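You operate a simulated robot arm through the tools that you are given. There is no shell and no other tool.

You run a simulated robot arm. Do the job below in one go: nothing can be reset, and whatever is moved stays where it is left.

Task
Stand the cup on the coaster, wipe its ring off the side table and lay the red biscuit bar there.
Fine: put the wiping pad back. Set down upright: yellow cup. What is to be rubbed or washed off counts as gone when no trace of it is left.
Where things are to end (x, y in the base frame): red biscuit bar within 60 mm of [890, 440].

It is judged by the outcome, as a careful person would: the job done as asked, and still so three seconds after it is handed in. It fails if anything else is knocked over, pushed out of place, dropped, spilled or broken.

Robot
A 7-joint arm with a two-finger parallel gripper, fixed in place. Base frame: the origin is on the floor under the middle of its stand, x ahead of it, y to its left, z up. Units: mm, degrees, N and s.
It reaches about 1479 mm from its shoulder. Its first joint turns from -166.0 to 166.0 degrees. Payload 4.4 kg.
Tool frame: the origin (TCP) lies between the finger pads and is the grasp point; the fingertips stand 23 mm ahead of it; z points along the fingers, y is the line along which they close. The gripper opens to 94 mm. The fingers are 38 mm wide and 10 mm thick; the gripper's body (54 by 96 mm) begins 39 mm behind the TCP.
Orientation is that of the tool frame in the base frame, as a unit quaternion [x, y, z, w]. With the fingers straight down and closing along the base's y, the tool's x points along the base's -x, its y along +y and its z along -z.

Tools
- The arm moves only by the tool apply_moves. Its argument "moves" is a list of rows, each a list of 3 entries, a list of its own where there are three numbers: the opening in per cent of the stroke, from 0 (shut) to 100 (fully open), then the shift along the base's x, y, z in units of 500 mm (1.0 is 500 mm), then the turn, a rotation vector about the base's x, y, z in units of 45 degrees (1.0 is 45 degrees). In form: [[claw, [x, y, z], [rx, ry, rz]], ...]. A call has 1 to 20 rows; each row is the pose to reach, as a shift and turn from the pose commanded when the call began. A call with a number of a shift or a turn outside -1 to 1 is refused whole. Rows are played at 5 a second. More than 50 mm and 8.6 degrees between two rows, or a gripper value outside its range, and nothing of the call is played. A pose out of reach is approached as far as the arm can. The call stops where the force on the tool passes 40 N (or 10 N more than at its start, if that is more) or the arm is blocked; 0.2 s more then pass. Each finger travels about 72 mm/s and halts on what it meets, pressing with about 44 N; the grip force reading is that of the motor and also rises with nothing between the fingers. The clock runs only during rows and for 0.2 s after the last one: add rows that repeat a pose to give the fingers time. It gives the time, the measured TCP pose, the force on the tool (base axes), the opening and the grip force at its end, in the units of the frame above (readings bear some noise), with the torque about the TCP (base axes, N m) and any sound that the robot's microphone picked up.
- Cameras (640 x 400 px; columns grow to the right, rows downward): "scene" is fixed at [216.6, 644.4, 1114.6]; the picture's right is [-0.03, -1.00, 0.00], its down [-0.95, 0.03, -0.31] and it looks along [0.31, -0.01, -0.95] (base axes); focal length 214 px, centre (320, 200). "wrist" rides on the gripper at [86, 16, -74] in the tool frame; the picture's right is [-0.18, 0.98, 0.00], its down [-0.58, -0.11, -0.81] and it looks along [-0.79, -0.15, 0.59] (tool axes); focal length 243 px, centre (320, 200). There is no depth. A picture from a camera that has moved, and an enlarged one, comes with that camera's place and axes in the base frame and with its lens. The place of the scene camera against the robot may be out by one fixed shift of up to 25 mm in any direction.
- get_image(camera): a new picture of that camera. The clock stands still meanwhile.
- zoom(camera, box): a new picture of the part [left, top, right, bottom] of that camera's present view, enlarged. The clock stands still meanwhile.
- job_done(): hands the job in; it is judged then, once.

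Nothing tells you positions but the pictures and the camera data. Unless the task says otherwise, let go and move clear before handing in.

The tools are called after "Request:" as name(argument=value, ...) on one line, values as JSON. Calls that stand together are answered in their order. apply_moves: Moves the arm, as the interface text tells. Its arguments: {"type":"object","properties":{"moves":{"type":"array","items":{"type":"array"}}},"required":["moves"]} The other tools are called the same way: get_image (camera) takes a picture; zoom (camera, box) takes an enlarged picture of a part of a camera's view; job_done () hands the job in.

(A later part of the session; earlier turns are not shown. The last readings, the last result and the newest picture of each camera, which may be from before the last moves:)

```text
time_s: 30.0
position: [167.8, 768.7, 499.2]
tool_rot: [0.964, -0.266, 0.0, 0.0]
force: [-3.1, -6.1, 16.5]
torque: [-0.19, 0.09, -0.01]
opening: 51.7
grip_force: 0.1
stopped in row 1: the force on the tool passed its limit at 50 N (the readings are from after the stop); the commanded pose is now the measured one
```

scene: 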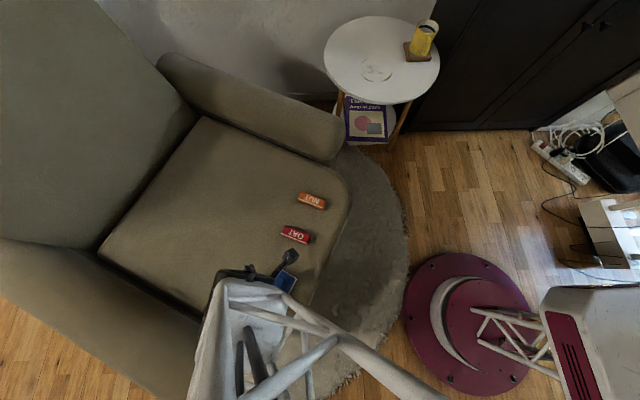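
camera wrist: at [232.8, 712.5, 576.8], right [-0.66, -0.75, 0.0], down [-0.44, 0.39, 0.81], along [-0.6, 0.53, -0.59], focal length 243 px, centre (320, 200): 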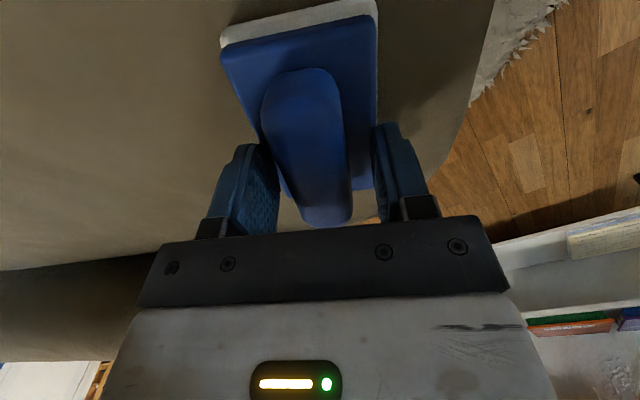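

The fingers touched something at tip height ≈476, probably the plate or the flare of the handle base. I'll ease up and look closer.

Request:
apply_moves(moves=[[55, [0, 0, 0.004], [0, 0, 0]], [55, [0, 0, 0.004], [0, 0, 0]]])

Request:
zoom(camera="wrist", box=[200, 0, 440, 240])

Request:
zoom(camera="scene", box=[200, 230, 320, 340])

```text
time_s: 30.6
position: [167.6, 770.5, 501.1]
tool_rot: [0.964, -0.267, 0.0, 0.0]
force: [-0.1, -0.3, -0.8]
torque: [0.03, 0.03, 0.01]
opening: 51.9
grip_force: 0.0
```

```text
1.67 times, centred on (320, 120) of wrist
camera zoom: at [233.1, 713.0, 576.4], right [-0.66, -0.75, 0.0], down [-0.44, 0.39, 0.81], along [-0.6, 0.53, -0.59], focal length 404 px, centre (320, 333)
```

zoom: 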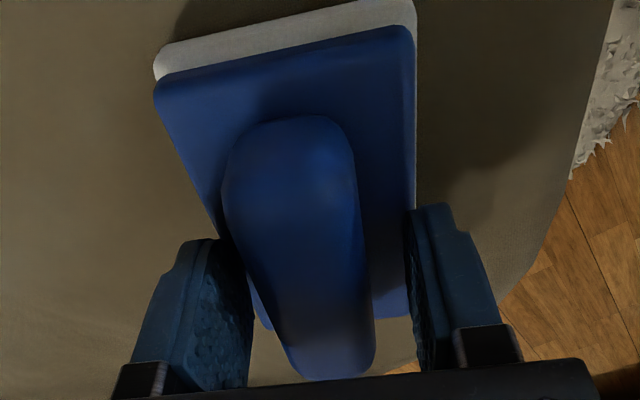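

```text
3.64 times, centred on (260, 285) of scene
camera zoom: at [216.6, 644.4, 1114.6], right [-0.03, -1.0, 0.0], down [-0.95, 0.03, -0.31], along [0.31, -0.01, -0.95], focal length 780 px, centre (538, -109)
```

zoom: 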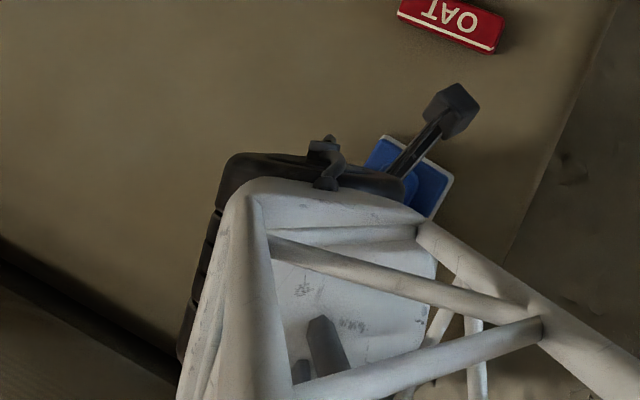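

The contact was the plate top at z≈476, so the handle top is near 495 and the fingers now clear the plate by about 2 mm. I'll centre by about 3 mm and close on the handle.

Request:
apply_moves(moves=[[55, [0.003, 0.005, 0], [0, 0, 0]], [50, [0.003, 0.005, 0], [0, 0, 0]], [42, [0.003, 0.005, 0], [0, 0, 0]], [34, [0.003, 0.005, 0], [0, 0, 0]], [26, [0.003, 0.005, 0], [0, 0, 0]], [18, [0.003, 0.005, 0], [0, 0, 0]], [18, [0.003, 0.005, 0], [0, 0, 0]]])

Request:
zoom(camera="wrist", box=[200, 0, 440, 240])

```text
time_s: 32.2
position: [170.2, 772.7, 500.5]
tool_rot: [0.964, -0.266, 0.001, 0.0]
force: [0.5, 0.3, -0.8]
torque: [0.02, 0.0, 0.0]
opening: 29.0
grip_force: 44.3
```

```text
1.67 times, centred on (320, 120) of wrist
camera zoom: at [234.5, 715.6, 576.5], right [-0.66, -0.75, 0.0], down [-0.44, 0.39, 0.81], along [-0.6, 0.53, -0.59], focal length 404 px, centre (320, 333)
```

zoom: 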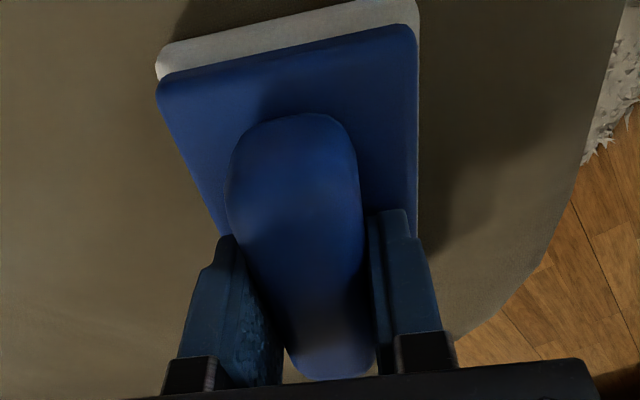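

The handle is gripped at 29 mm. I'll lift straight up and check.

Request:
apply_moves(moves=[[18, [0, 0, 0.02], [0, 0, 0]], [18, [0, 0, 0.06], [0, 0, 0]], [18, [0, 0, 0.12], [0, 0, 0]], [18, [0, 0, 0.2], [0, 0, 0]], [18, [0, 0, 0.28], [0, 0, 0]], [18, [0, 0, 0.36], [0, 0, 0]], [18, [0, 0, 0.4], [0, 0, 0]], [18, [0, 0, 0.4], [0, 0, 0]]])

Request:
get_image(camera="wrist")

Request:
get_image(camera="scene")

```text
time_s: 34.0
position: [169.6, 770.7, 701.0]
tool_rot: [0.964, -0.267, 0.001, 0.0]
force: [0.0, -0.7, -0.2]
torque: [0.0, 0.03, 0.0]
opening: 29.1
grip_force: 44.1
```

```text
taken
camera wrist: at [235.1, 714.6, 777.2], right [-0.66, -0.75, 0.0], down [-0.44, 0.39, 0.81], along [-0.6, 0.53, -0.59], focal length 243 px, centre (320, 200)
```

wrist: 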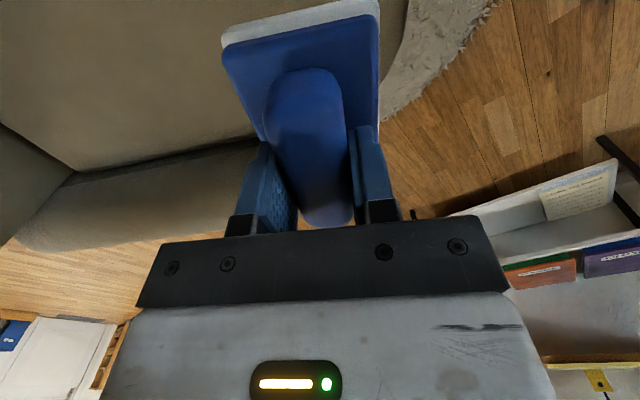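

```text
taken
```

scene: 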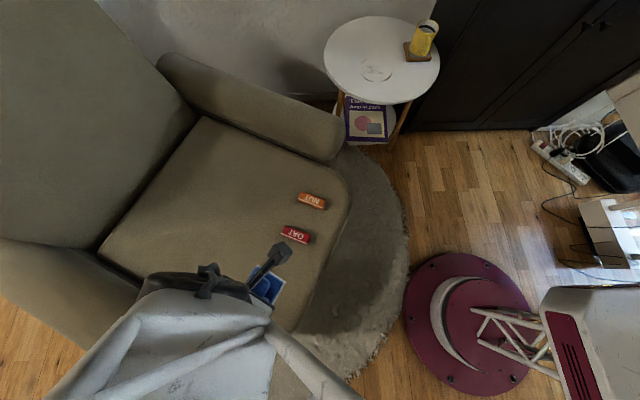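

The pad is held level. Now I carry it high and clear over to the side table, turning the wrist back toward 90° yaw on the way.

Request:
apply_moves(moves=[[18, [0.04, -0.028, 0.02], [0, 0, -0.08]], [18, [0.1, -0.07, 0.05], [0, 0, -0.17]], [18, [0.17, -0.115, 0.08], [0, 0, -0.28]], [18, [0.24, -0.163, 0.11], [0, 0, -0.39]], [18, [0.31, -0.21, 0.14], [0, 0, -0.5]], [18, [0.38, -0.257, 0.16], [0, 0, -0.61]], [18, [0.45, -0.305, 0.18], [0, 0, -0.72]], [18, [0.52, -0.352, 0.18], [0, 0, -0.83]], [18, [0.58, -0.393, 0.18], [0, 0, -0.93]], [18, [0.62, -0.42, 0.18], [0, 0, -1.0]], [18, [0.62, -0.42, 0.18], [0, 0, -1.0]]])

Request:
get_image(camera="wrist")

```text
time_s: 36.4
position: [483.1, 564.3, 788.7]
tool_rot: [0.788, -0.616, 0.0, 0.0]
force: [-0.2, -0.2, -1.1]
torque: [0.02, -0.02, -0.01]
opening: 29.2
grip_force: 44.1
```

```text
taken
camera wrist: at [486.2, 476.2, 866.2], right [-1.0, -0.06, 0.0], down [-0.04, 0.59, 0.81], along [-0.05, 0.8, -0.59], focal length 243 px, centre (320, 200)
```

wrist: 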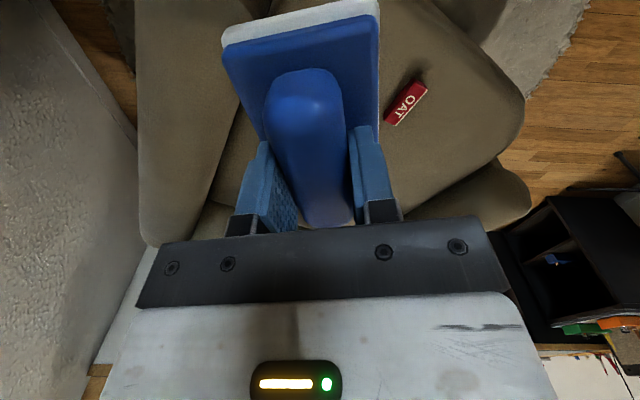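

Request:
apply_moves(moves=[[18, [0.07, -0.023, 0], [0, 0, -0.03]], [18, [0.145, -0.047, -0.01], [0, 0, -0.06]], [18, [0.22, -0.072, -0.03], [0, 0, -0.1]], [18, [0.3, -0.098, -0.06], [0, 0, -0.13]], [18, [0.38, -0.124, -0.09], [0, 0, -0.16]], [18, [0.46, -0.15, -0.12], [0, 0, -0.19]], [18, [0.54, -0.176, -0.15], [0, 0, -0.22]], [18, [0.62, -0.203, -0.18], [0, 0, -0.25]], [18, [0.7, -0.229, -0.21], [0, 0, -0.28]], [18, [0.77, -0.252, -0.25], [0, 0, -0.3]], [18, [0.814, -0.266, -0.278], [0, 0, -0.31]], [18, [0.814, -0.266, -0.278], [0, 0, -0.31]]])

Request:
get_image(camera="wrist")

Request:
zoom(camera="scene", box=[320, 0, 450, 110])

```text
time_s: 39.0
position: [887.3, 430.1, 650.2]
tool_rot: [0.708, -0.707, 0.0, -0.001]
force: [-0.2, 0.5, -1.1]
torque: [-0.02, 0.01, 0.0]
opening: 29.1
grip_force: 44.3
```

```text
taken
camera wrist: at [870.7, 344.7, 726.2], right [-0.98, 0.18, 0.0], down [0.11, 0.58, 0.81], along [0.15, 0.79, -0.59], focal length 243 px, centre (320, 200)
```

wrist: 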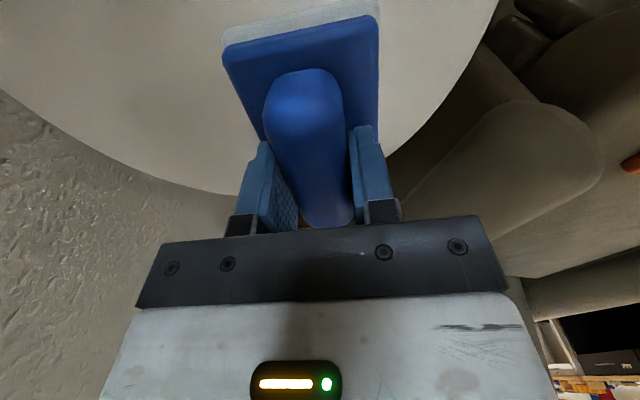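

```text
3.64 times, centred on (385, 55) of scene
camera zoom: at [216.6, 644.4, 1114.6], right [-0.03, -1.0, 0.0], down [-0.95, 0.03, -0.31], along [0.31, -0.01, -0.95], focal length 780 px, centre (84, 727)
```

zoom: 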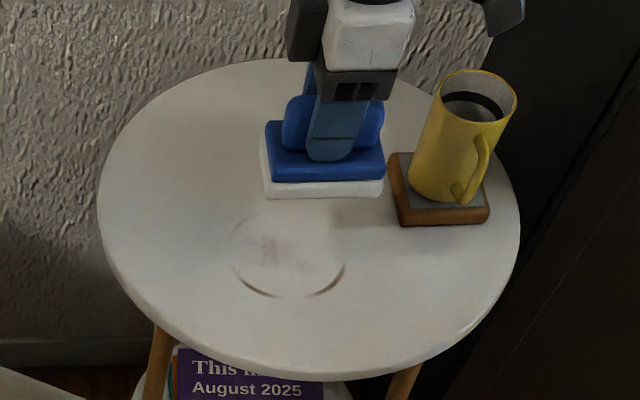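

The pad is over the table and clear of the cup. The wrist camera block would pass close to the cup at this yaw, so I'll turn the wrist back to 0° before wiping, with the pad's long axis along x.

Request:
apply_moves(moves=[[18, [0, 0, 0], [0, 0, -0.12]], [18, [0, 0, 0], [0, 0, -0.26]], [18, [0, 0, 0], [0, 0, -0.42]], [18, [0, 0, 0], [0, 0, -0.58]], [18, [0, 0, 0], [0, 0, -0.74]], [18, [0, 0, 0], [0, 0, -0.88]], [18, [0, 0, 0], [0, 0, -1.0]], [18, [0, 0, 0], [0, 0, -1.0]]])

Request:
apply_moves(moves=[[18, [0, 0, 0], [0, 0, -0.12]], [18, [0, 0, 0], [0, 0, -0.26]], [18, [0, 0, 0], [0, 0, -0.42]], [18, [0, 0, 0], [0, 0, -0.58]], [18, [0, 0, 0], [0, 0, -0.74]], [18, [0, 0, 0], [0, 0, -0.88]], [18, [0, 0, 0], [0, 0, -1.0]], [18, [0, 0, 0], [0, 0, -1.0]]])

Request:
get_image(camera="wrist")

Request:
zoom(camera="scene", box=[320, 0, 450, 110])

```text
time_s: 40.8
position: [887.8, 429.9, 651.2]
tool_rot: [-0.383, 0.924, -0.001, 0.0]
force: [-0.2, 0.8, -1.4]
torque: [0.0, 0.0, 0.0]
opening: 29.2
grip_force: 44.2
```

```text
time_s: 42.6
position: [885.9, 429.2, 650.3]
tool_rot: [-0.001, 1.0, 0.0, 0.0]
force: [-0.8, 0.4, -0.6]
torque: [-0.01, 0.03, 0.0]
opening: 29.2
grip_force: 43.8
```

```text
taken
camera wrist: at [798.7, 447.0, 727.0], right [0.18, 0.98, 0.0], down [0.58, -0.11, 0.81], along [0.79, -0.15, -0.59], focal length 243 px, centre (320, 200)
```

wrist: 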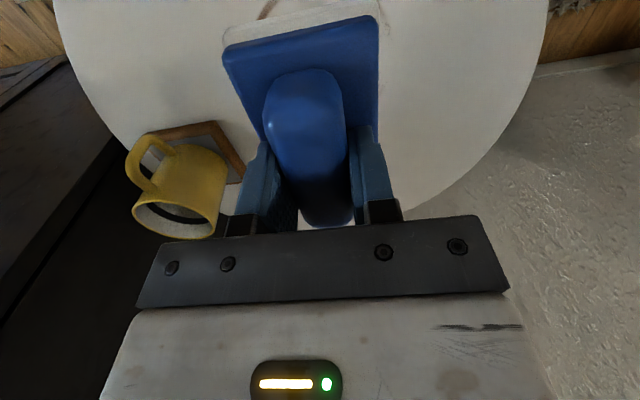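

```text
3.64 times, centred on (385, 55) of scene
camera zoom: at [216.6, 644.4, 1114.6], right [-0.03, -1.0, 0.0], down [-0.95, 0.03, -0.31], along [0.31, -0.01, -0.95], focal length 780 px, centre (84, 727)
```

zoom: 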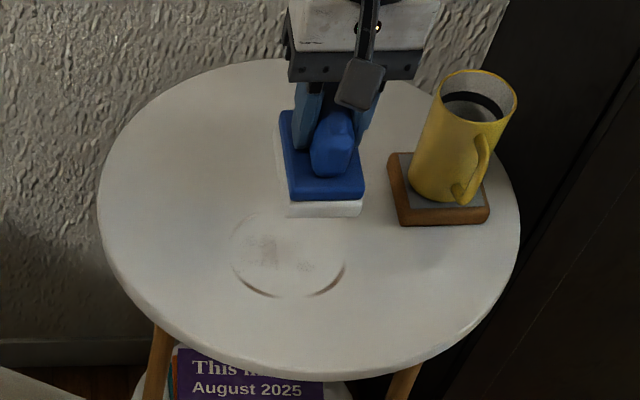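

The pad is aligned and the camera side now faces away from the cup. I'll descend over the ring to just above expected contact.

Request:
apply_moves(moves=[[18, [-0.006, -0.015, -0.05], [0, 0, 0]], [18, [-0.012, -0.03, -0.1], [0, 0, 0]], [18, [-0.012, -0.03, -0.14], [0, 0, 0]], [18, [-0.012, -0.03, -0.165], [0, 0, 0]], [18, [-0.012, -0.03, -0.165], [0, 0, 0]]])

Request:
zoom(camera="scene", box=[340, 20, 440, 110])

```text
time_s: 43.8
position: [880.0, 414.6, 569.0]
tool_rot: [-0.001, 1.0, 0.0, 0.0]
force: [-0.1, -0.1, 0.0]
torque: [-0.05, -0.01, -0.01]
opening: 29.1
grip_force: 43.9
```

```text
4.44 times, centred on (390, 65) of scene
camera zoom: at [216.6, 644.4, 1114.6], right [-0.03, -1.0, 0.0], down [-0.95, 0.03, -0.31], along [0.31, -0.01, -0.95], focal length 953 px, centre (9, 800)
```

zoom: 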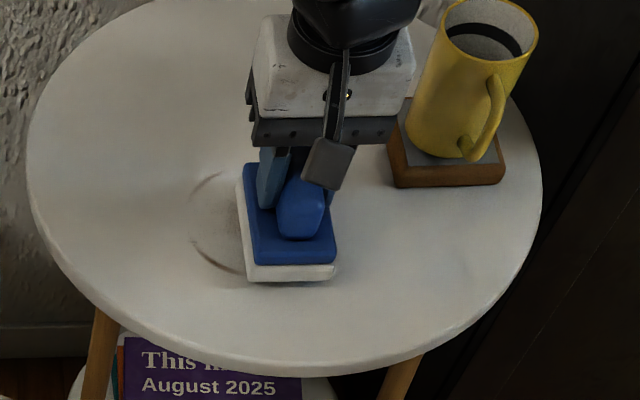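

Request:
apply_moves(moves=[[18, [0, 0, -0.006], [0, 0, 0]], [18, [0, 0, -0.012], [0, 0, 0]], [18, [0, 0, -0.012], [0, 0, 0]]])

Request:
apply_moves(moves=[[18, [0, 0, -0.004], [0, 0, 0]], [18, [0, 0, -0.004], [0, 0, 0]]])

Request:
apply_moves(moves=[[18, [0, 0, -0.004], [0, 0, 0]], [18, [0, 0, -0.004], [0, 0, 0]]])

```text
time_s: 44.6
position: [880.8, 413.9, 562.4]
tool_rot: [0.0, 1.0, 0.0, 0.0]
force: [-0.6, -0.3, -0.9]
torque: [0.03, 0.01, 0.02]
opening: 29.1
grip_force: 43.3
```

```text
time_s: 45.2
position: [880.7, 414.3, 560.5]
tool_rot: [-0.001, 1.0, 0.0, 0.0]
force: [0.4, 0.1, 0.1]
torque: [-0.03, 0.03, -0.05]
opening: 29.3
grip_force: 43.8
```

```text
time_s: 45.8
position: [879.5, 415.3, 560.1]
tool_rot: [-0.001, 1.0, 0.0, 0.001]
force: [-8.7, -5.3, 26.6]
torque: [-0.17, 0.88, 0.03]
opening: 29.2
grip_force: 43.8
```

Contact is at TCP z≈560 with 27 N. I'll ease off half a millimetre and start the first wiping stroke along y.

Request:
apply_moves(moves=[[18, [0, 0, 0.001], [0, 0, 0]], [18, [0, -0.02, 0.001], [0, 0, 0]], [18, [0, -0.044, 0.001], [0, 0, 0]], [18, [0, -0.02, 0.001], [0, 0, 0]], [18, [0, 0.01, 0.001], [0, 0, 0]], [18, [0, 0.04, 0.001], [0, 0, 0]], [18, [0, 0.07, 0.001], [0, 0, 0]], [18, [0, 0.1, 0.001], [0, 0, 0]], [18, [0, 0.12, 0.001], [0, 0, 0]], [18, [0, 0.12, 0.001], [0, 0, 0]]])

Request:
zoom(camera="scene", box=[340, 20, 440, 110])

```text
time_s: 48.0
position: [880.4, 473.8, 560.8]
tool_rot: [-0.001, 1.0, 0.0, 0.0]
force: [2.1, -14.9, 33.1]
torque: [-0.23, 0.01, -0.06]
opening: 29.4
grip_force: 44.1
```

```text
4.44 times, centred on (390, 65) of scene
camera zoom: at [216.6, 644.4, 1114.6], right [-0.03, -1.0, 0.0], down [-0.95, 0.03, -0.31], along [0.31, -0.01, -0.95], focal length 953 px, centre (9, 800)
```

zoom: 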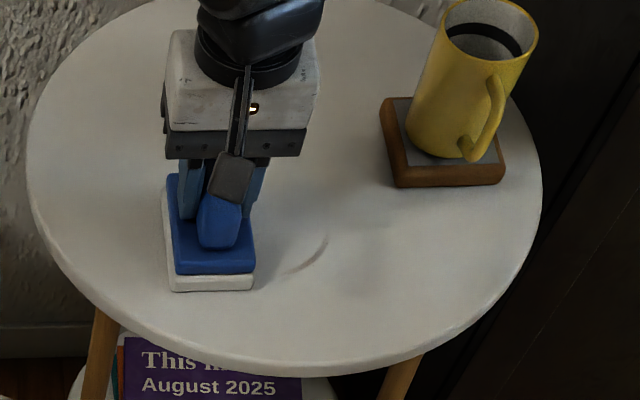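

The ring is visibly fading with each pass, and nothing else has moved. I'll continue with back-and-forth strokes, shifting over to the far lane too.

Request:
apply_moves(moves=[[18, [0, -0.03, 0.0008], [0, 0, 0]], [18, [0, -0.06, 0.0008], [0, 0, 0]], [18, [0, -0.09, 0.0008], [0, 0, 0]], [18, [0, -0.12, 0.0008], [0, 0, 0]], [18, [0, -0.15, 0.0008], [0, 0, 0]], [18, [0, -0.165, 0.0008], [0, 0, 0]], [18, [0.03, -0.165, 0.0008], [0, 0, 0]], [18, [0.06, -0.165, 0.0008], [0, 0, 0]], [18, [0.09, -0.165, 0.0008], [0, 0, 0]], [18, [0.1, -0.165, 0.0008], [0, 0, 0]], [18, [0.1, -0.135, 0.0008], [0, 0, 0]], [18, [0.1, -0.105, 0.0008], [0, 0, 0]], [18, [0.1, -0.075, 0.0008], [0, 0, 0]], [18, [0.1, -0.045, 0.0008], [0, 0, 0]], [18, [0.1, -0.015, 0.0008], [0, 0, 0]], [18, [0.1, 0.005, 0.0008], [0, 0, 0]], [18, [0.1, 0.005, 0.0008], [0, 0, 0]]])

Request:
zoom(camera="scene", box=[340, 20, 440, 110])

```text
time_s: 49.6
position: [899.2, 392.9, 560.0]
tool_rot: [-0.002, 1.0, -0.001, 0.0]
force: [-1.0, -0.9, 8.1]
torque: [-0.1, 0.02, 0.04]
opening: 29.2
grip_force: 44.1
stopped in row 8: the force on the tool passed its limit at 48 N (the readings are from after the stop); the commanded pose is now the measured one
```

```text
4.44 times, centred on (390, 65) of scene
camera zoom: at [216.6, 644.4, 1114.6], right [-0.03, -1.0, 0.0], down [-0.95, 0.03, -0.31], along [0.31, -0.01, -0.95], focal length 953 px, centre (9, 800)
```

zoom: 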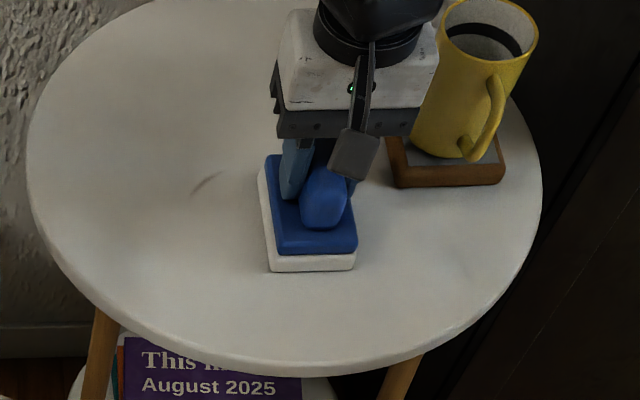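

The front arcs are gone and only a faint arc near (947, 473) remains. I'll continue lightly into the far lane.

Request:
apply_moves(moves=[[18, [0.02, 0, 0.0004], [0, 0, 0]], [18, [0.045, 0, 0.0004], [0, 0, 0]], [18, [0.065, 0.005, 0.0004], [0, 0, 0]], [18, [0.065, 0.03, 0.0004], [0, 0, 0]], [18, [0.065, 0.055, 0.0004], [0, 0, 0]], [18, [0.065, 0.08, 0.0004], [0, 0, 0]], [18, [0.065, 0.105, 0.0004], [0, 0, 0]], [18, [0.065, 0.13, 0.0004], [0, 0, 0]], [18, [0.065, 0.155, 0.0004], [0, 0, 0]], [18, [0.065, 0.175, 0.0004], [0, 0, 0]], [18, [0.065, 0.175, 0.0004], [0, 0, 0]]])

Request:
zoom(camera="scene", box=[340, 20, 440, 110])

```text
time_s: 52.0
position: [930.4, 480.9, 560.1]
tool_rot: [-0.001, 1.0, 0.0, 0.0]
force: [-0.5, -6.9, 19.5]
torque: [-0.01, -0.19, -0.05]
opening: 29.3
grip_force: 44.4
```

```text
4.44 times, centred on (390, 65) of scene
camera zoom: at [216.6, 644.4, 1114.6], right [-0.03, -1.0, 0.0], down [-0.95, 0.03, -0.31], along [0.31, -0.01, -0.95], focal length 953 px, centre (9, 800)
```

zoom: 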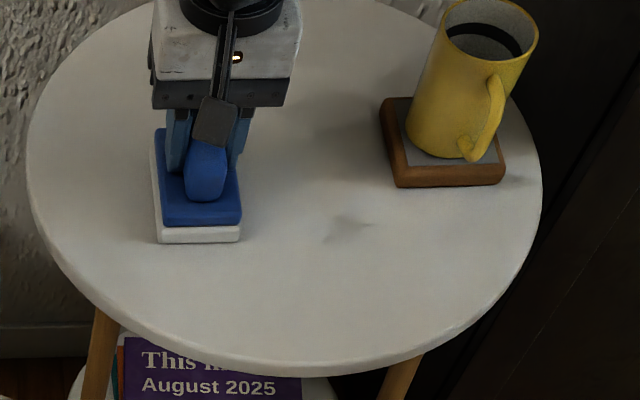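

Request:
apply_moves(moves=[[18, [0, -0.025, 0.0002], [0, 0, 0]], [18, [0, -0.05, 0.0002], [0, 0, 0]], [18, [0, -0.075, 0.0002], [0, 0, 0]], [18, [0, -0.1, 0.0002], [0, 0, 0]], [18, [0, -0.125, 0.0002], [0, 0, 0]], [18, [0, -0.15, 0.0002], [0, 0, 0]], [18, [0, -0.172, 0.0002], [0, 0, 0]], [18, [-0.025, -0.172, 0.0002], [0, 0, 0]], [18, [-0.05, -0.172, 0.0002], [0, 0, 0]], [18, [-0.075, -0.172, 0.0002], [0, 0, 0]], [18, [-0.1, -0.172, 0.0002], [0, 0, 0]], [18, [-0.12, -0.16, 0.0002], [0, 0, 0]], [18, [-0.12, -0.135, 0.0002], [0, 0, 0]], [18, [-0.12, -0.11, 0.0002], [0, 0, 0]], [18, [-0.12, -0.085, 0.0002], [0, 0, 0]], [18, [-0.12, -0.06, 0.0002], [0, 0, 0]], [18, [-0.12, -0.035, 0.0002], [0, 0, 0]], [18, [-0.12, -0.01, 0.0002], [0, 0, 0]], [18, [-0.12, 0.0, 0.0002], [0, 0, 0]]])

Request:
zoom(camera="scene", box=[340, 20, 440, 110])

```text
time_s: 56.0
position: [869.2, 480.7, 560.8]
tool_rot: [-0.001, 1.0, 0.0, 0.0]
force: [0.5, -2.6, 7.1]
torque: [-0.07, -0.02, 0.02]
opening: 29.3
grip_force: 43.7
```

```text
4.44 times, centred on (390, 65) of scene
camera zoom: at [216.6, 644.4, 1114.6], right [-0.03, -1.0, 0.0], down [-0.95, 0.03, -0.31], along [0.31, -0.01, -0.95], focal length 953 px, centre (9, 800)
```

zoom: 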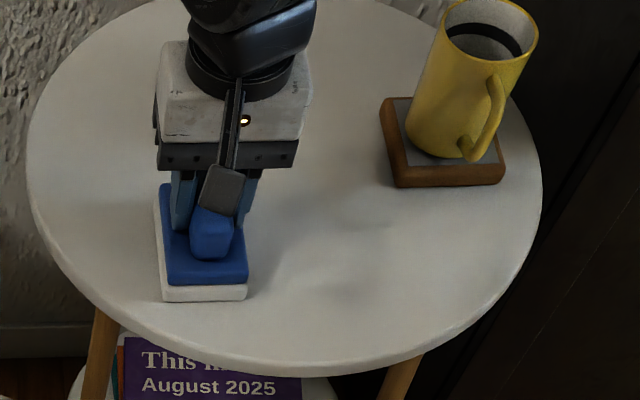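

The dark patch moves with the gripper, so it's just its shadow. I'll make one more overlapping pass through the middle, then lift and inspect.

Request:
apply_moves(moves=[[18, [0, -0.03, -0.0002], [0, 0, 0]], [18, [0, -0.06, -0.0002], [0, 0, 0]], [18, [0, -0.09, -0.0002], [0, 0, 0]], [18, [0, -0.12, -0.0002], [0, 0, 0]], [18, [0, -0.15, -0.0002], [0, 0, 0]], [18, [0.02, -0.175, -0.0002], [0, 0, 0]], [18, [0.05, -0.175, -0.0002], [0, 0, 0]], [18, [0.08, -0.17, -0.0002], [0, 0, 0]], [18, [0.08, -0.14, -0.0002], [0, 0, 0]], [18, [0.08, -0.11, -0.0002], [0, 0, 0]], [18, [0.08, -0.08, -0.0002], [0, 0, 0]], [18, [0.08, -0.05, -0.0002], [0, 0, 0]], [18, [0.08, -0.02, -0.0002], [0, 0, 0]], [18, [0.1, 0.0, -0.0002], [0, 0, 0]], [18, [0.13, 0.0, -0.0002], [0, 0, 0]], [18, [0.13, -0.03, -0.0002], [0, 0, 0]], [18, [0.13, -0.06, -0.0002], [0, 0, 0]], [18, [0.13, -0.09, -0.0002], [0, 0, 0]], [18, [0.13, -0.12, -0.0002], [0, 0, 0]]])

Request:
zoom(camera="scene", box=[340, 20, 440, 110])

```text
time_s: 60.0
position: [936.0, 419.0, 560.4]
tool_rot: [-0.001, 1.0, 0.0, 0.0]
force: [-0.8, 1.3, -0.1]
torque: [0.02, 0.01, 0.0]
opening: 29.5
grip_force: 43.8
```

```text
4.44 times, centred on (390, 65) of scene
camera zoom: at [216.6, 644.4, 1114.6], right [-0.03, -1.0, 0.0], down [-0.95, 0.03, -0.31], along [0.31, -0.01, -0.95], focal length 953 px, centre (9, 800)
```

zoom: 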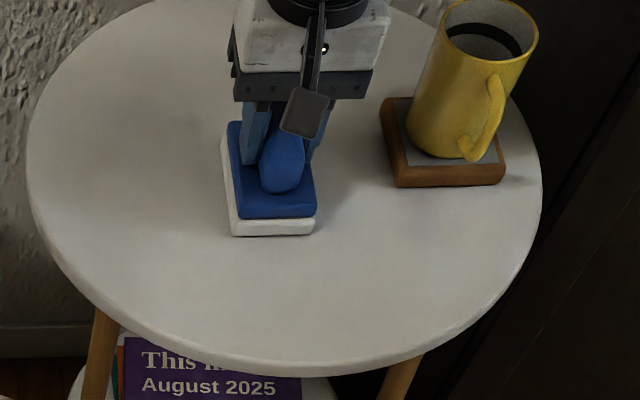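

The table looks clean where I can see it. I'll lift the pad and inspect the whole area with both cameras.

Request:
apply_moves(moves=[[18, [0, 0, 0.03], [0, 0, 0]], [18, [-0.02, 0.01, 0.1], [0, 0, 0]], [18, [-0.06, 0.02, 0.18], [0, 0, 0]], [18, [-0.12, 0.04, 0.26], [0, 0, 0]], [18, [-0.19, 0.06, 0.34], [0, 0, 0]], [18, [-0.27, 0.08, 0.4], [0, 0, 0]], [18, [-0.35, 0.1, 0.44], [0, 0, 0]], [18, [-0.43, 0.12, 0.46], [0, 0, 0]], [18, [-0.43, 0.12, 0.46], [0, 0, 0]]])

Request:
get_image(camera="wrist")

Request:
zoom(camera="scene", box=[320, 10, 440, 110])

Request:
zoom(camera="scene", box=[345, 45, 405, 95])

```text
refused: row 4 steps farther than a row can; nothing moved
```

```text
taken
camera wrist: at [847.9, 437.1, 636.3], right [0.18, 0.98, 0.0], down [0.58, -0.11, 0.81], along [0.79, -0.15, -0.59], focal length 243 px, centre (320, 200)
```

wrist: 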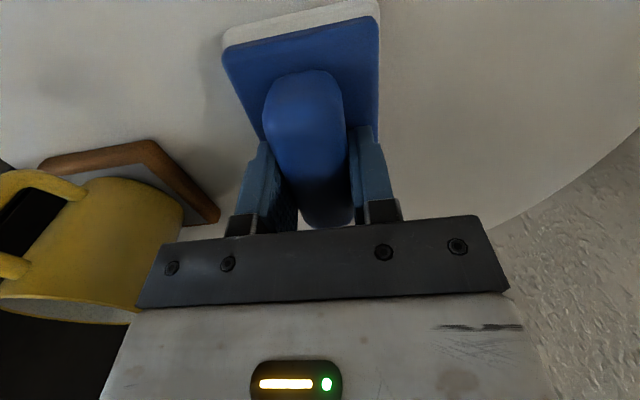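

```text
4.00 times, centred on (380, 60) of scene
camera zoom: at [216.6, 644.4, 1114.6], right [-0.03, -1.0, 0.0], down [-0.95, 0.03, -0.31], along [0.31, -0.01, -0.95], focal length 858 px, centre (80, 760)
```

zoom: 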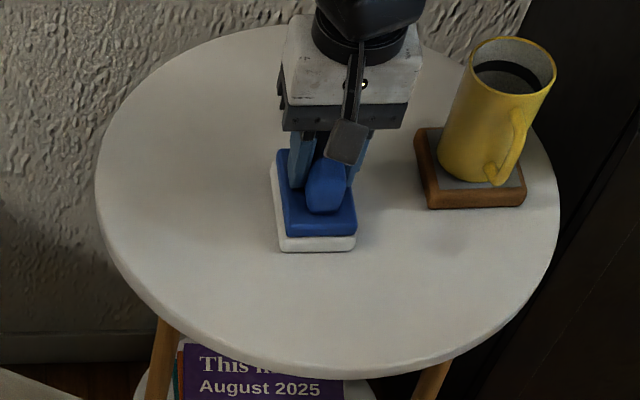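

```text
8.00 times, centred on (375, 70) of scene
camera zoom: at [216.6, 644.4, 1114.6], right [-0.03, -1.0, 0.0], down [-0.95, 0.03, -0.31], along [0.31, -0.01, -0.95], focal length 1716 px, centre (-120, 1240)
```

zoom: 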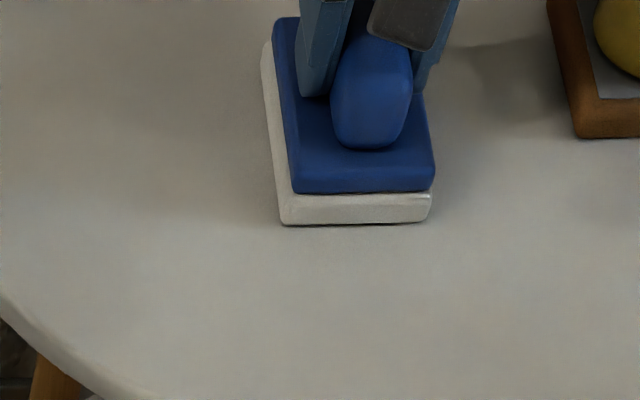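

That call was refused for step size, so nothing moved. I'll lift in smaller steps.

Request:
apply_moves(moves=[[18, [0, 0, 0.03], [0, 0, 0]], [18, [0, 0.005, 0.1], [0, 0, 0]], [18, [-0.03, 0.01, 0.17], [0, 0, 0]], [18, [-0.08, 0.025, 0.24], [0, 0, 0]], [18, [-0.13, 0.04, 0.31], [0, 0, 0]], [18, [-0.19, 0.055, 0.37], [0, 0, 0]], [18, [-0.26, 0.07, 0.42], [0, 0, 0]], [18, [-0.34, 0.09, 0.45], [0, 0, 0]], [18, [-0.42, 0.11, 0.46], [0, 0, 0]], [18, [-0.42, 0.11, 0.46], [0, 0, 0]]])

Request:
get_image(camera="wrist")

Request:
zoom(camera="scene", box=[320, 10, 440, 110])

Request:
zoom(camera="scene", box=[345, 45, 405, 95])

```text
time_s: 62.2
position: [724.5, 476.6, 788.2]
tool_rot: [-0.001, 1.0, 0.0, 0.001]
force: [1.3, -0.1, -1.3]
torque: [0.01, -0.01, -0.01]
opening: 29.1
grip_force: 43.9
```

```text
taken
camera wrist: at [636.1, 492.9, 865.1], right [0.18, 0.98, 0.0], down [0.58, -0.11, 0.81], along [0.79, -0.15, -0.59], focal length 243 px, centre (320, 200)
```

wrist: 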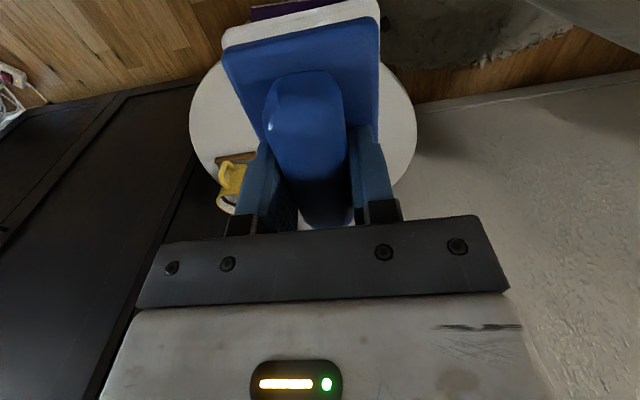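

```text
4.00 times, centred on (380, 60) of scene
camera zoom: at [216.6, 644.4, 1114.6], right [-0.03, -1.0, 0.0], down [-0.95, 0.03, -0.31], along [0.31, -0.01, -0.95], focal length 858 px, centre (80, 760)
```

zoom: 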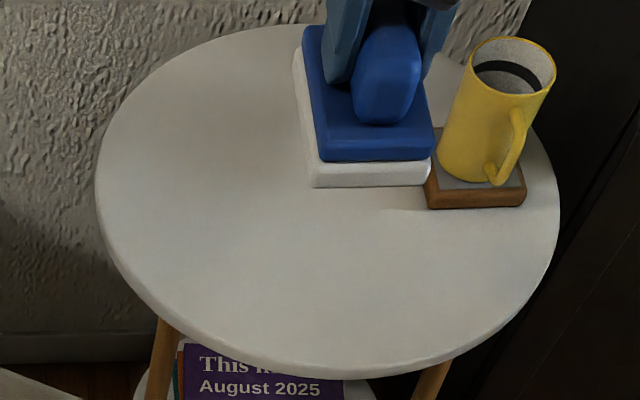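

```text
8.00 times, centred on (375, 70) of scene
camera zoom: at [216.6, 644.4, 1114.6], right [-0.03, -1.0, 0.0], down [-0.95, 0.03, -0.31], along [0.31, -0.01, -0.95], focal length 1716 px, centre (-120, 1240)
```

zoom: 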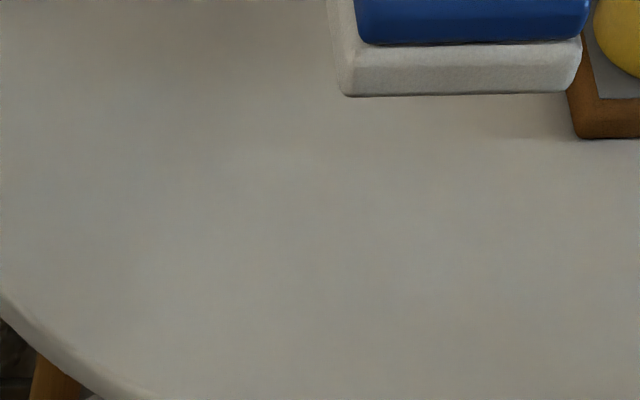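

The table looks clean in the scene view. Before giving up the pad I'll inspect the ring area up close with the wrist camera, from the side so the pad doesn't block the view.

Request:
apply_moves(moves=[[18, [0.016, -0.064, -0.02], [0, 0, 0]], [18, [0.033, -0.128, -0.045], [0, 0, 0]], [18, [0.05, -0.2, -0.07], [0, 0, 0]], [18, [0.07, -0.275, -0.1], [0, 0, 0]], [18, [0.09, -0.35, -0.13], [0, 0, 0]], [18, [0.11, -0.425, -0.16], [0, 0, 0]], [18, [0.125, -0.485, -0.185], [0, 0, 0]], [18, [0.132, -0.512, -0.194], [0, 0, 0]], [18, [0.132, -0.512, -0.194], [0, 0, 0]]])

Request:
get_image(camera="wrist")

Request:
zoom(camera="wrist", box=[400, 0, 640, 200])

Request:
zoom(camera="scene", box=[320, 10, 440, 110])

```text
time_s: 64.2
position: [791.7, 219.9, 693.7]
tool_rot: [-0.001, 1.0, 0.0, 0.0]
force: [-0.1, -0.9, -1.7]
torque: [0.02, 0.03, -0.02]
opening: 29.0
grip_force: 44.3
```

```text
taken
camera wrist: at [703.3, 237.0, 769.5], right [0.18, 0.98, 0.0], down [0.58, -0.11, 0.81], along [0.79, -0.15, -0.59], focal length 243 px, centre (320, 200)
```

wrist: 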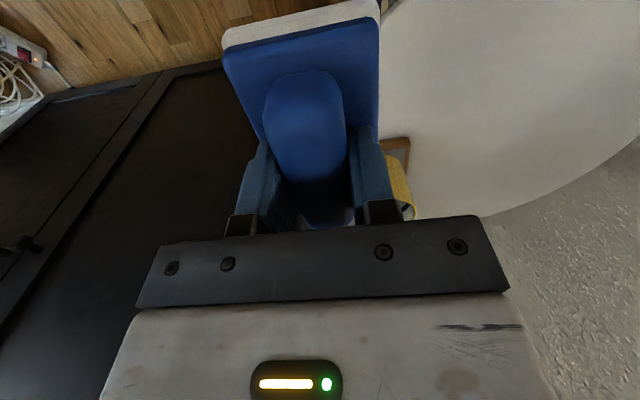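

```text
2.00 times, centred on (520, 100) of wrist
camera zoom: at [703.3, 237.0, 769.5], right [0.18, 0.98, 0.0], down [0.58, -0.11, 0.81], along [0.79, -0.15, -0.59], focal length 485 px, centre (-80, 400)
```

zoom: 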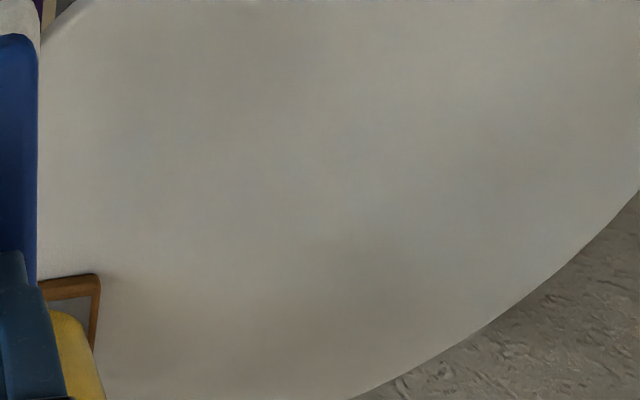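

```text
4.00 times, centred on (380, 60) of scene
camera zoom: at [216.6, 644.4, 1114.6], right [-0.03, -1.0, 0.0], down [-0.95, 0.03, -0.31], along [0.31, -0.01, -0.95], focal length 858 px, centre (80, 760)
```

zoom: 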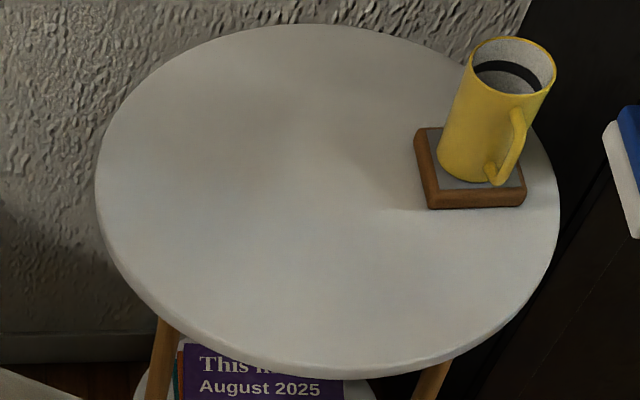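

Request:
zoom(camera="scene", box=[350, 50, 400, 90])

Request:
zoom(camera="wrist", box=[450, 40, 590, 160])

```text
10.00 times, centred on (375, 70) of scene
camera zoom: at [216.6, 644.4, 1114.6], right [-0.03, -1.0, 0.0], down [-0.95, 0.03, -0.31], along [0.31, -0.01, -0.95], focal length 2145 px, centre (-230, 1500)
```

zoom: 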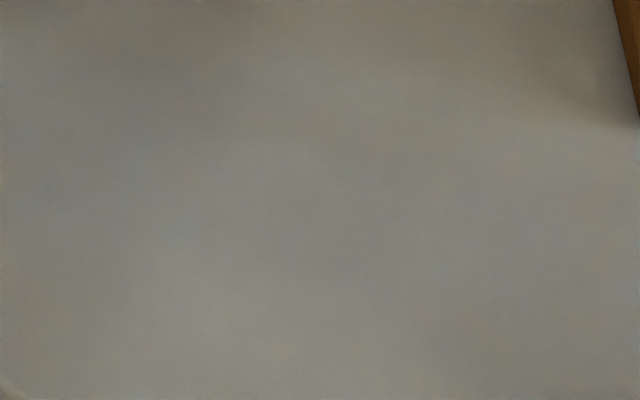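

```text
3.33 times, centred on (520, 100) of wrist
camera zoom: at [703.3, 237.0, 769.5], right [0.18, 0.98, 0.0], down [0.58, -0.11, 0.81], along [0.79, -0.15, -0.59], focal length 809 px, centre (-347, 533)
```

zoom: 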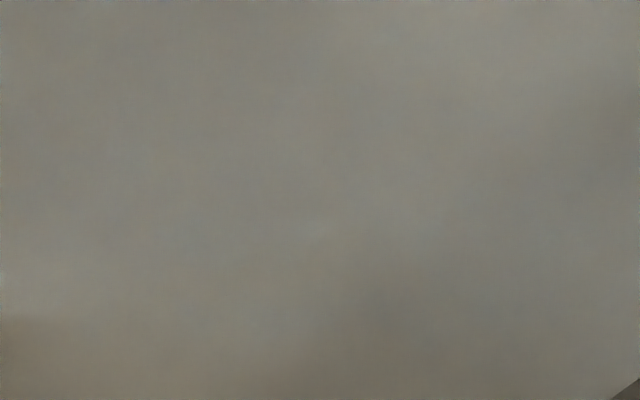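

The table is clean in both views. Now I take the pad back toward its spot on the armchair seat at (170, 772), yaw 149°.

Request:
apply_moves(moves=[[18, [-0.03, 0.04, 0.03], [0, 0, 0.08]], [18, [-0.07, 0.105, 0.06], [0, 0, 0.2]], [18, [-0.11, 0.17, 0.09], [0, 0, 0.32]], [18, [-0.155, 0.235, 0.12], [0, 0, 0.44]], [18, [-0.2, 0.3, 0.15], [0, 0, 0.56]], [18, [-0.245, 0.37, 0.175], [0, 0, 0.68]], [18, [-0.285, 0.435, 0.192], [0, 0, 0.8]], [18, [-0.32, 0.485, 0.192], [0, 0, 0.91]], [18, [-0.342, 0.52, 0.192], [0, 0, 1.0]], [18, [-0.342, 0.52, 0.192], [0, 0, 1.0]]])

Request:
apply_moves(moves=[[18, [-0.03, 0.017, 0], [0, 0, 0.11]], [18, [-0.07, 0.04, 0], [0, 0, 0.25]], [18, [-0.11, 0.063, 0], [0, 0, 0.4]], [18, [-0.155, 0.09, 0], [0, 0, 0.56]], [18, [-0.2, 0.115, 0], [0, 0, 0.72]], [18, [-0.245, 0.14, 0], [0, 0, 0.88]], [18, [-0.28, 0.16, 0], [0, 0, 1.0]], [18, [-0.28, 0.16, 0], [0, 0, 1.0]]])

```text
time_s: 66.4
position: [617.2, 479.0, 790.0]
tool_rot: [-0.385, 0.923, 0.001, 0.0]
force: [0.2, -1.0, 0.2]
torque: [-0.02, 0.01, -0.03]
opening: 29.2
grip_force: 44.5
```

```text
time_s: 68.2
position: [479.3, 559.3, 788.1]
tool_rot: [0.708, -0.706, 0.0, 0.0]
force: [-0.6, -0.7, -0.4]
torque: [-0.04, 0.0, 0.03]
opening: 29.3
grip_force: 44.0
```

Request:
apply_moves(moves=[[18, [-0.05, 0.032, -0.01], [0, 0, 0.11]], [18, [-0.11, 0.07, -0.025], [0, 0, 0.25]], [18, [-0.175, 0.111, -0.04], [0, 0, 0.4]], [18, [-0.24, 0.153, -0.055], [0, 0, 0.55]], [18, [-0.305, 0.194, -0.07], [0, 0, 0.7]], [18, [-0.37, 0.236, -0.085], [0, 0, 0.85]], [18, [-0.425, 0.27, -0.097], [0, 0, 0.96]], [18, [-0.44, 0.28, -0.1], [0, 0, 1.0]], [18, [-0.44, 0.28, -0.1], [0, 0, 1.0]]])

Request:
get_image(camera="wrist")

Request:
get_image(camera="scene")

```text
time_s: 70.2
position: [261.1, 699.2, 738.3]
tool_rot: [0.925, -0.38, 0.0, 0.0]
force: [-0.2, 0.0, -0.7]
torque: [0.02, 0.02, -0.01]
opening: 29.1
grip_force: 43.8
```

```text
taken
camera wrist: at [309.7, 627.7, 814.6], right [-0.82, -0.57, 0.0], down [-0.34, 0.49, 0.81], along [-0.46, 0.66, -0.59], focal length 243 px, centre (320, 200)
```

wrist: 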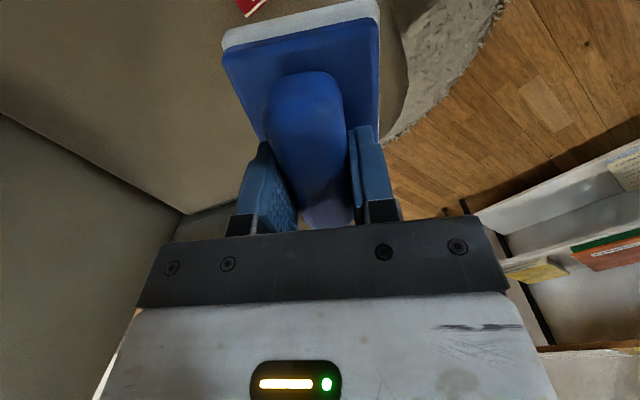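

```text
taken
```

scene: 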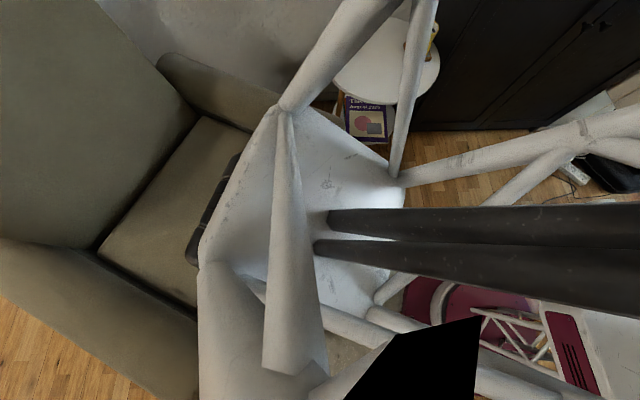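

Request:
apply_moves(moves=[[18, [-0.045, 0.036, -0.03], [0, 0, 0.08]], [18, [-0.09, 0.072, -0.06], [0, 0, 0.16]], [18, [-0.135, 0.108, -0.1], [0, 0, 0.24]], [18, [-0.17, 0.135, -0.16], [0, 0, 0.29]], [18, [-0.182, 0.145, -0.23], [0, 0, 0.311]], [18, [-0.182, 0.145, -0.3], [0, 0, 0.311]], [18, [-0.182, 0.145, -0.357], [0, 0, 0.311]], [18, [-0.182, 0.145, -0.357], [0, 0, 0.311]]])

Request:
get_image(camera="scene")

Request:
get_image(camera="wrist")

```text
time_s: 72.0
position: [172.2, 768.8, 561.0]
tool_rot: [0.964, -0.266, 0.0, 0.0]
force: [-0.8, 0.0, -0.9]
torque: [0.0, 0.03, -0.04]
opening: 29.3
grip_force: 44.3
```

```text
taken
```

scene: 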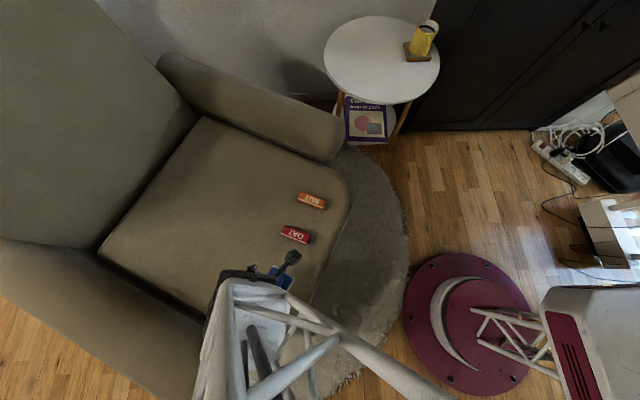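

```text
taken
camera wrist: at [237.3, 712.7, 635.5], right [-0.66, -0.75, 0.0], down [-0.44, 0.39, 0.81], along [-0.6, 0.53, -0.59], focal length 243 px, centre (320, 200)
```

wrist: 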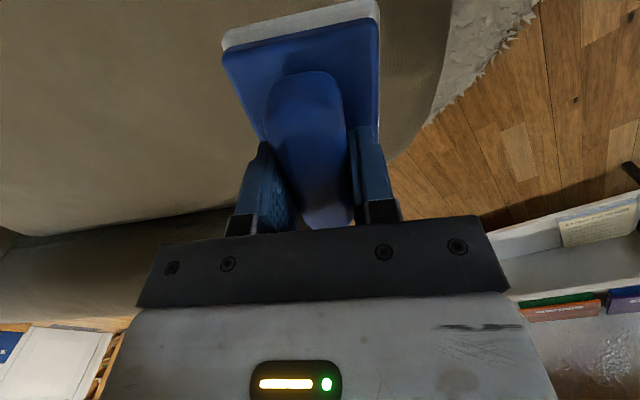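

I'm over the original spot. I'll trim by about 2 mm and lower the pad to just above the seat.

Request:
apply_moves(moves=[[18, [-0.005, 0.005, -0.03], [0, 0, 0]], [18, [-0.005, 0.005, -0.07], [0, 0, 0]], [18, [-0.005, 0.005, -0.1], [0, 0, 0]], [18, [-0.005, 0.005, -0.112], [0, 0, 0]], [18, [-0.005, 0.005, -0.112], [0, 0, 0]]])

Request:
apply_moves(moves=[[18, [0, 0, -0.004], [0, 0, 0]], [18, [0, 0, -0.004], [0, 0, 0]]])

```text
time_s: 73.2
position: [168.0, 774.5, 504.3]
tool_rot: [0.964, -0.266, -0.001, 0.0]
force: [0.1, -0.3, -0.7]
torque: [0.0, -0.01, -0.02]
opening: 29.0
grip_force: 44.0
```

```text
time_s: 73.8
position: [169.0, 774.7, 502.9]
tool_rot: [0.964, -0.267, 0.0, 0.001]
force: [0.4, 0.9, -1.1]
torque: [-0.02, -0.03, 0.03]
opening: 29.2
grip_force: 43.9
```

Request:
apply_moves(moves=[[18, [0, -0.003, -0.003], [0, 0, 0]], [18, [0, -0.003, -0.003], [0, 0, 0]]])

Request:
apply_moves(moves=[[18, [0, 0, -0.002], [0, 0, 0]], [18, [0, 0, -0.002], [0, 0, 0]]])

```text
time_s: 74.4
position: [169.2, 773.5, 501.2]
tool_rot: [0.964, -0.267, -0.001, 0.0]
force: [0.8, -0.5, -1.6]
torque: [0.0, -0.01, 0.01]
opening: 29.1
grip_force: 43.8
```

```text
time_s: 75.0
position: [166.4, 771.9, 499.5]
tool_rot: [0.964, -0.267, 0.0, 0.0]
force: [-0.3, 0.9, 0.2]
torque: [0.01, 0.02, -0.01]
opening: 28.9
grip_force: 44.0
```

Request:
apply_moves(moves=[[18, [0, 0, -0.002], [0, 0, 0]], [18, [0, 0, -0.002], [0, 0, 0]]])

Request:
apply_moves(moves=[[18, [0, 0, -0.002], [0, 0, 0]], [18, [0, 0, -0.002], [0, 0, 0]]])

```text
time_s: 75.6
position: [167.7, 772.9, 499.1]
tool_rot: [0.964, -0.265, 0.001, 0.001]
force: [-7.2, -15.8, 30.9]
torque: [-0.56, 0.06, -0.07]
opening: 29.1
grip_force: 44.1
```

```text
time_s: 76.1
position: [167.0, 772.6, 499.3]
tool_rot: [0.964, -0.265, 0.0, -0.001]
force: [-3.9, -5.3, 13.2]
torque: [0.0, 0.04, -0.02]
opening: 29.4
grip_force: 43.8
stopped in row 2: the force on the tool passed its limit at 47 N (the readings are from after the stop); the commanded pose is now the measured one
```

The pad is seated. I'll relieve the pressure slightly, open the fingers and rise.

Request:
apply_moves(moves=[[18, [0, 0, 0.001], [0, 0, 0]], [30, [0, 0, 0.002], [0, 0, 0]], [42, [0, 0, 0.002], [0, 0, 0]], [55, [0, 0, 0.002], [0, 0, 0]], [55, [0, 0, 0.002], [0, 0, 0]], [55, [0, 0, 0.03], [0, 0, 0]], [55, [0, 0, 0.08], [0, 0, 0]], [55, [0, 0, 0.15], [0, 0, 0]], [55, [0, 0, 0.22], [0, 0, 0]], [55, [0, 0, 0.28], [0, 0, 0]], [55, [0, 0, 0.28], [0, 0, 0]]])

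Request:
get_image(camera="wrist")

Request:
get_image(camera="scene")

```text
time_s: 78.5
position: [167.7, 772.3, 638.6]
tool_rot: [0.964, -0.266, 0.001, -0.001]
force: [-0.6, 0.4, -1.4]
torque: [0.02, 0.0, -0.02]
opening: 51.7
grip_force: 0.0
```

```text
taken
camera wrist: at [232.5, 716.7, 714.3], right [-0.66, -0.75, 0.0], down [-0.44, 0.39, 0.81], along [-0.6, 0.53, -0.59], focal length 243 px, centre (320, 200)
```

wrist: 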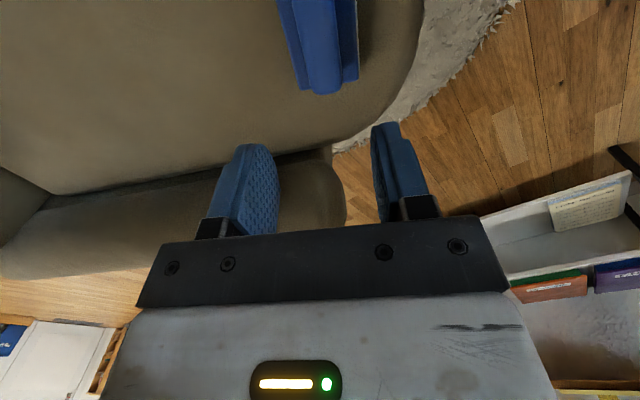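

```text
taken
```

scene: 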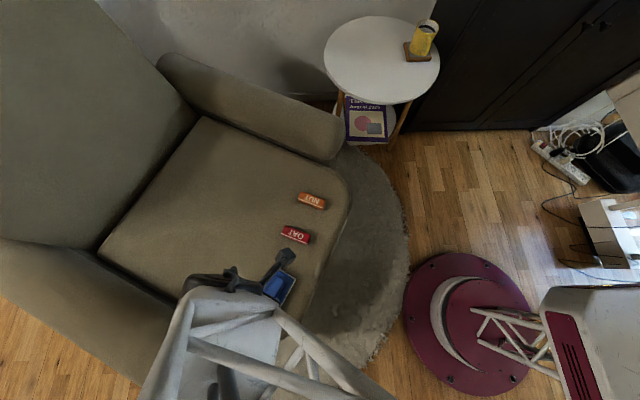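

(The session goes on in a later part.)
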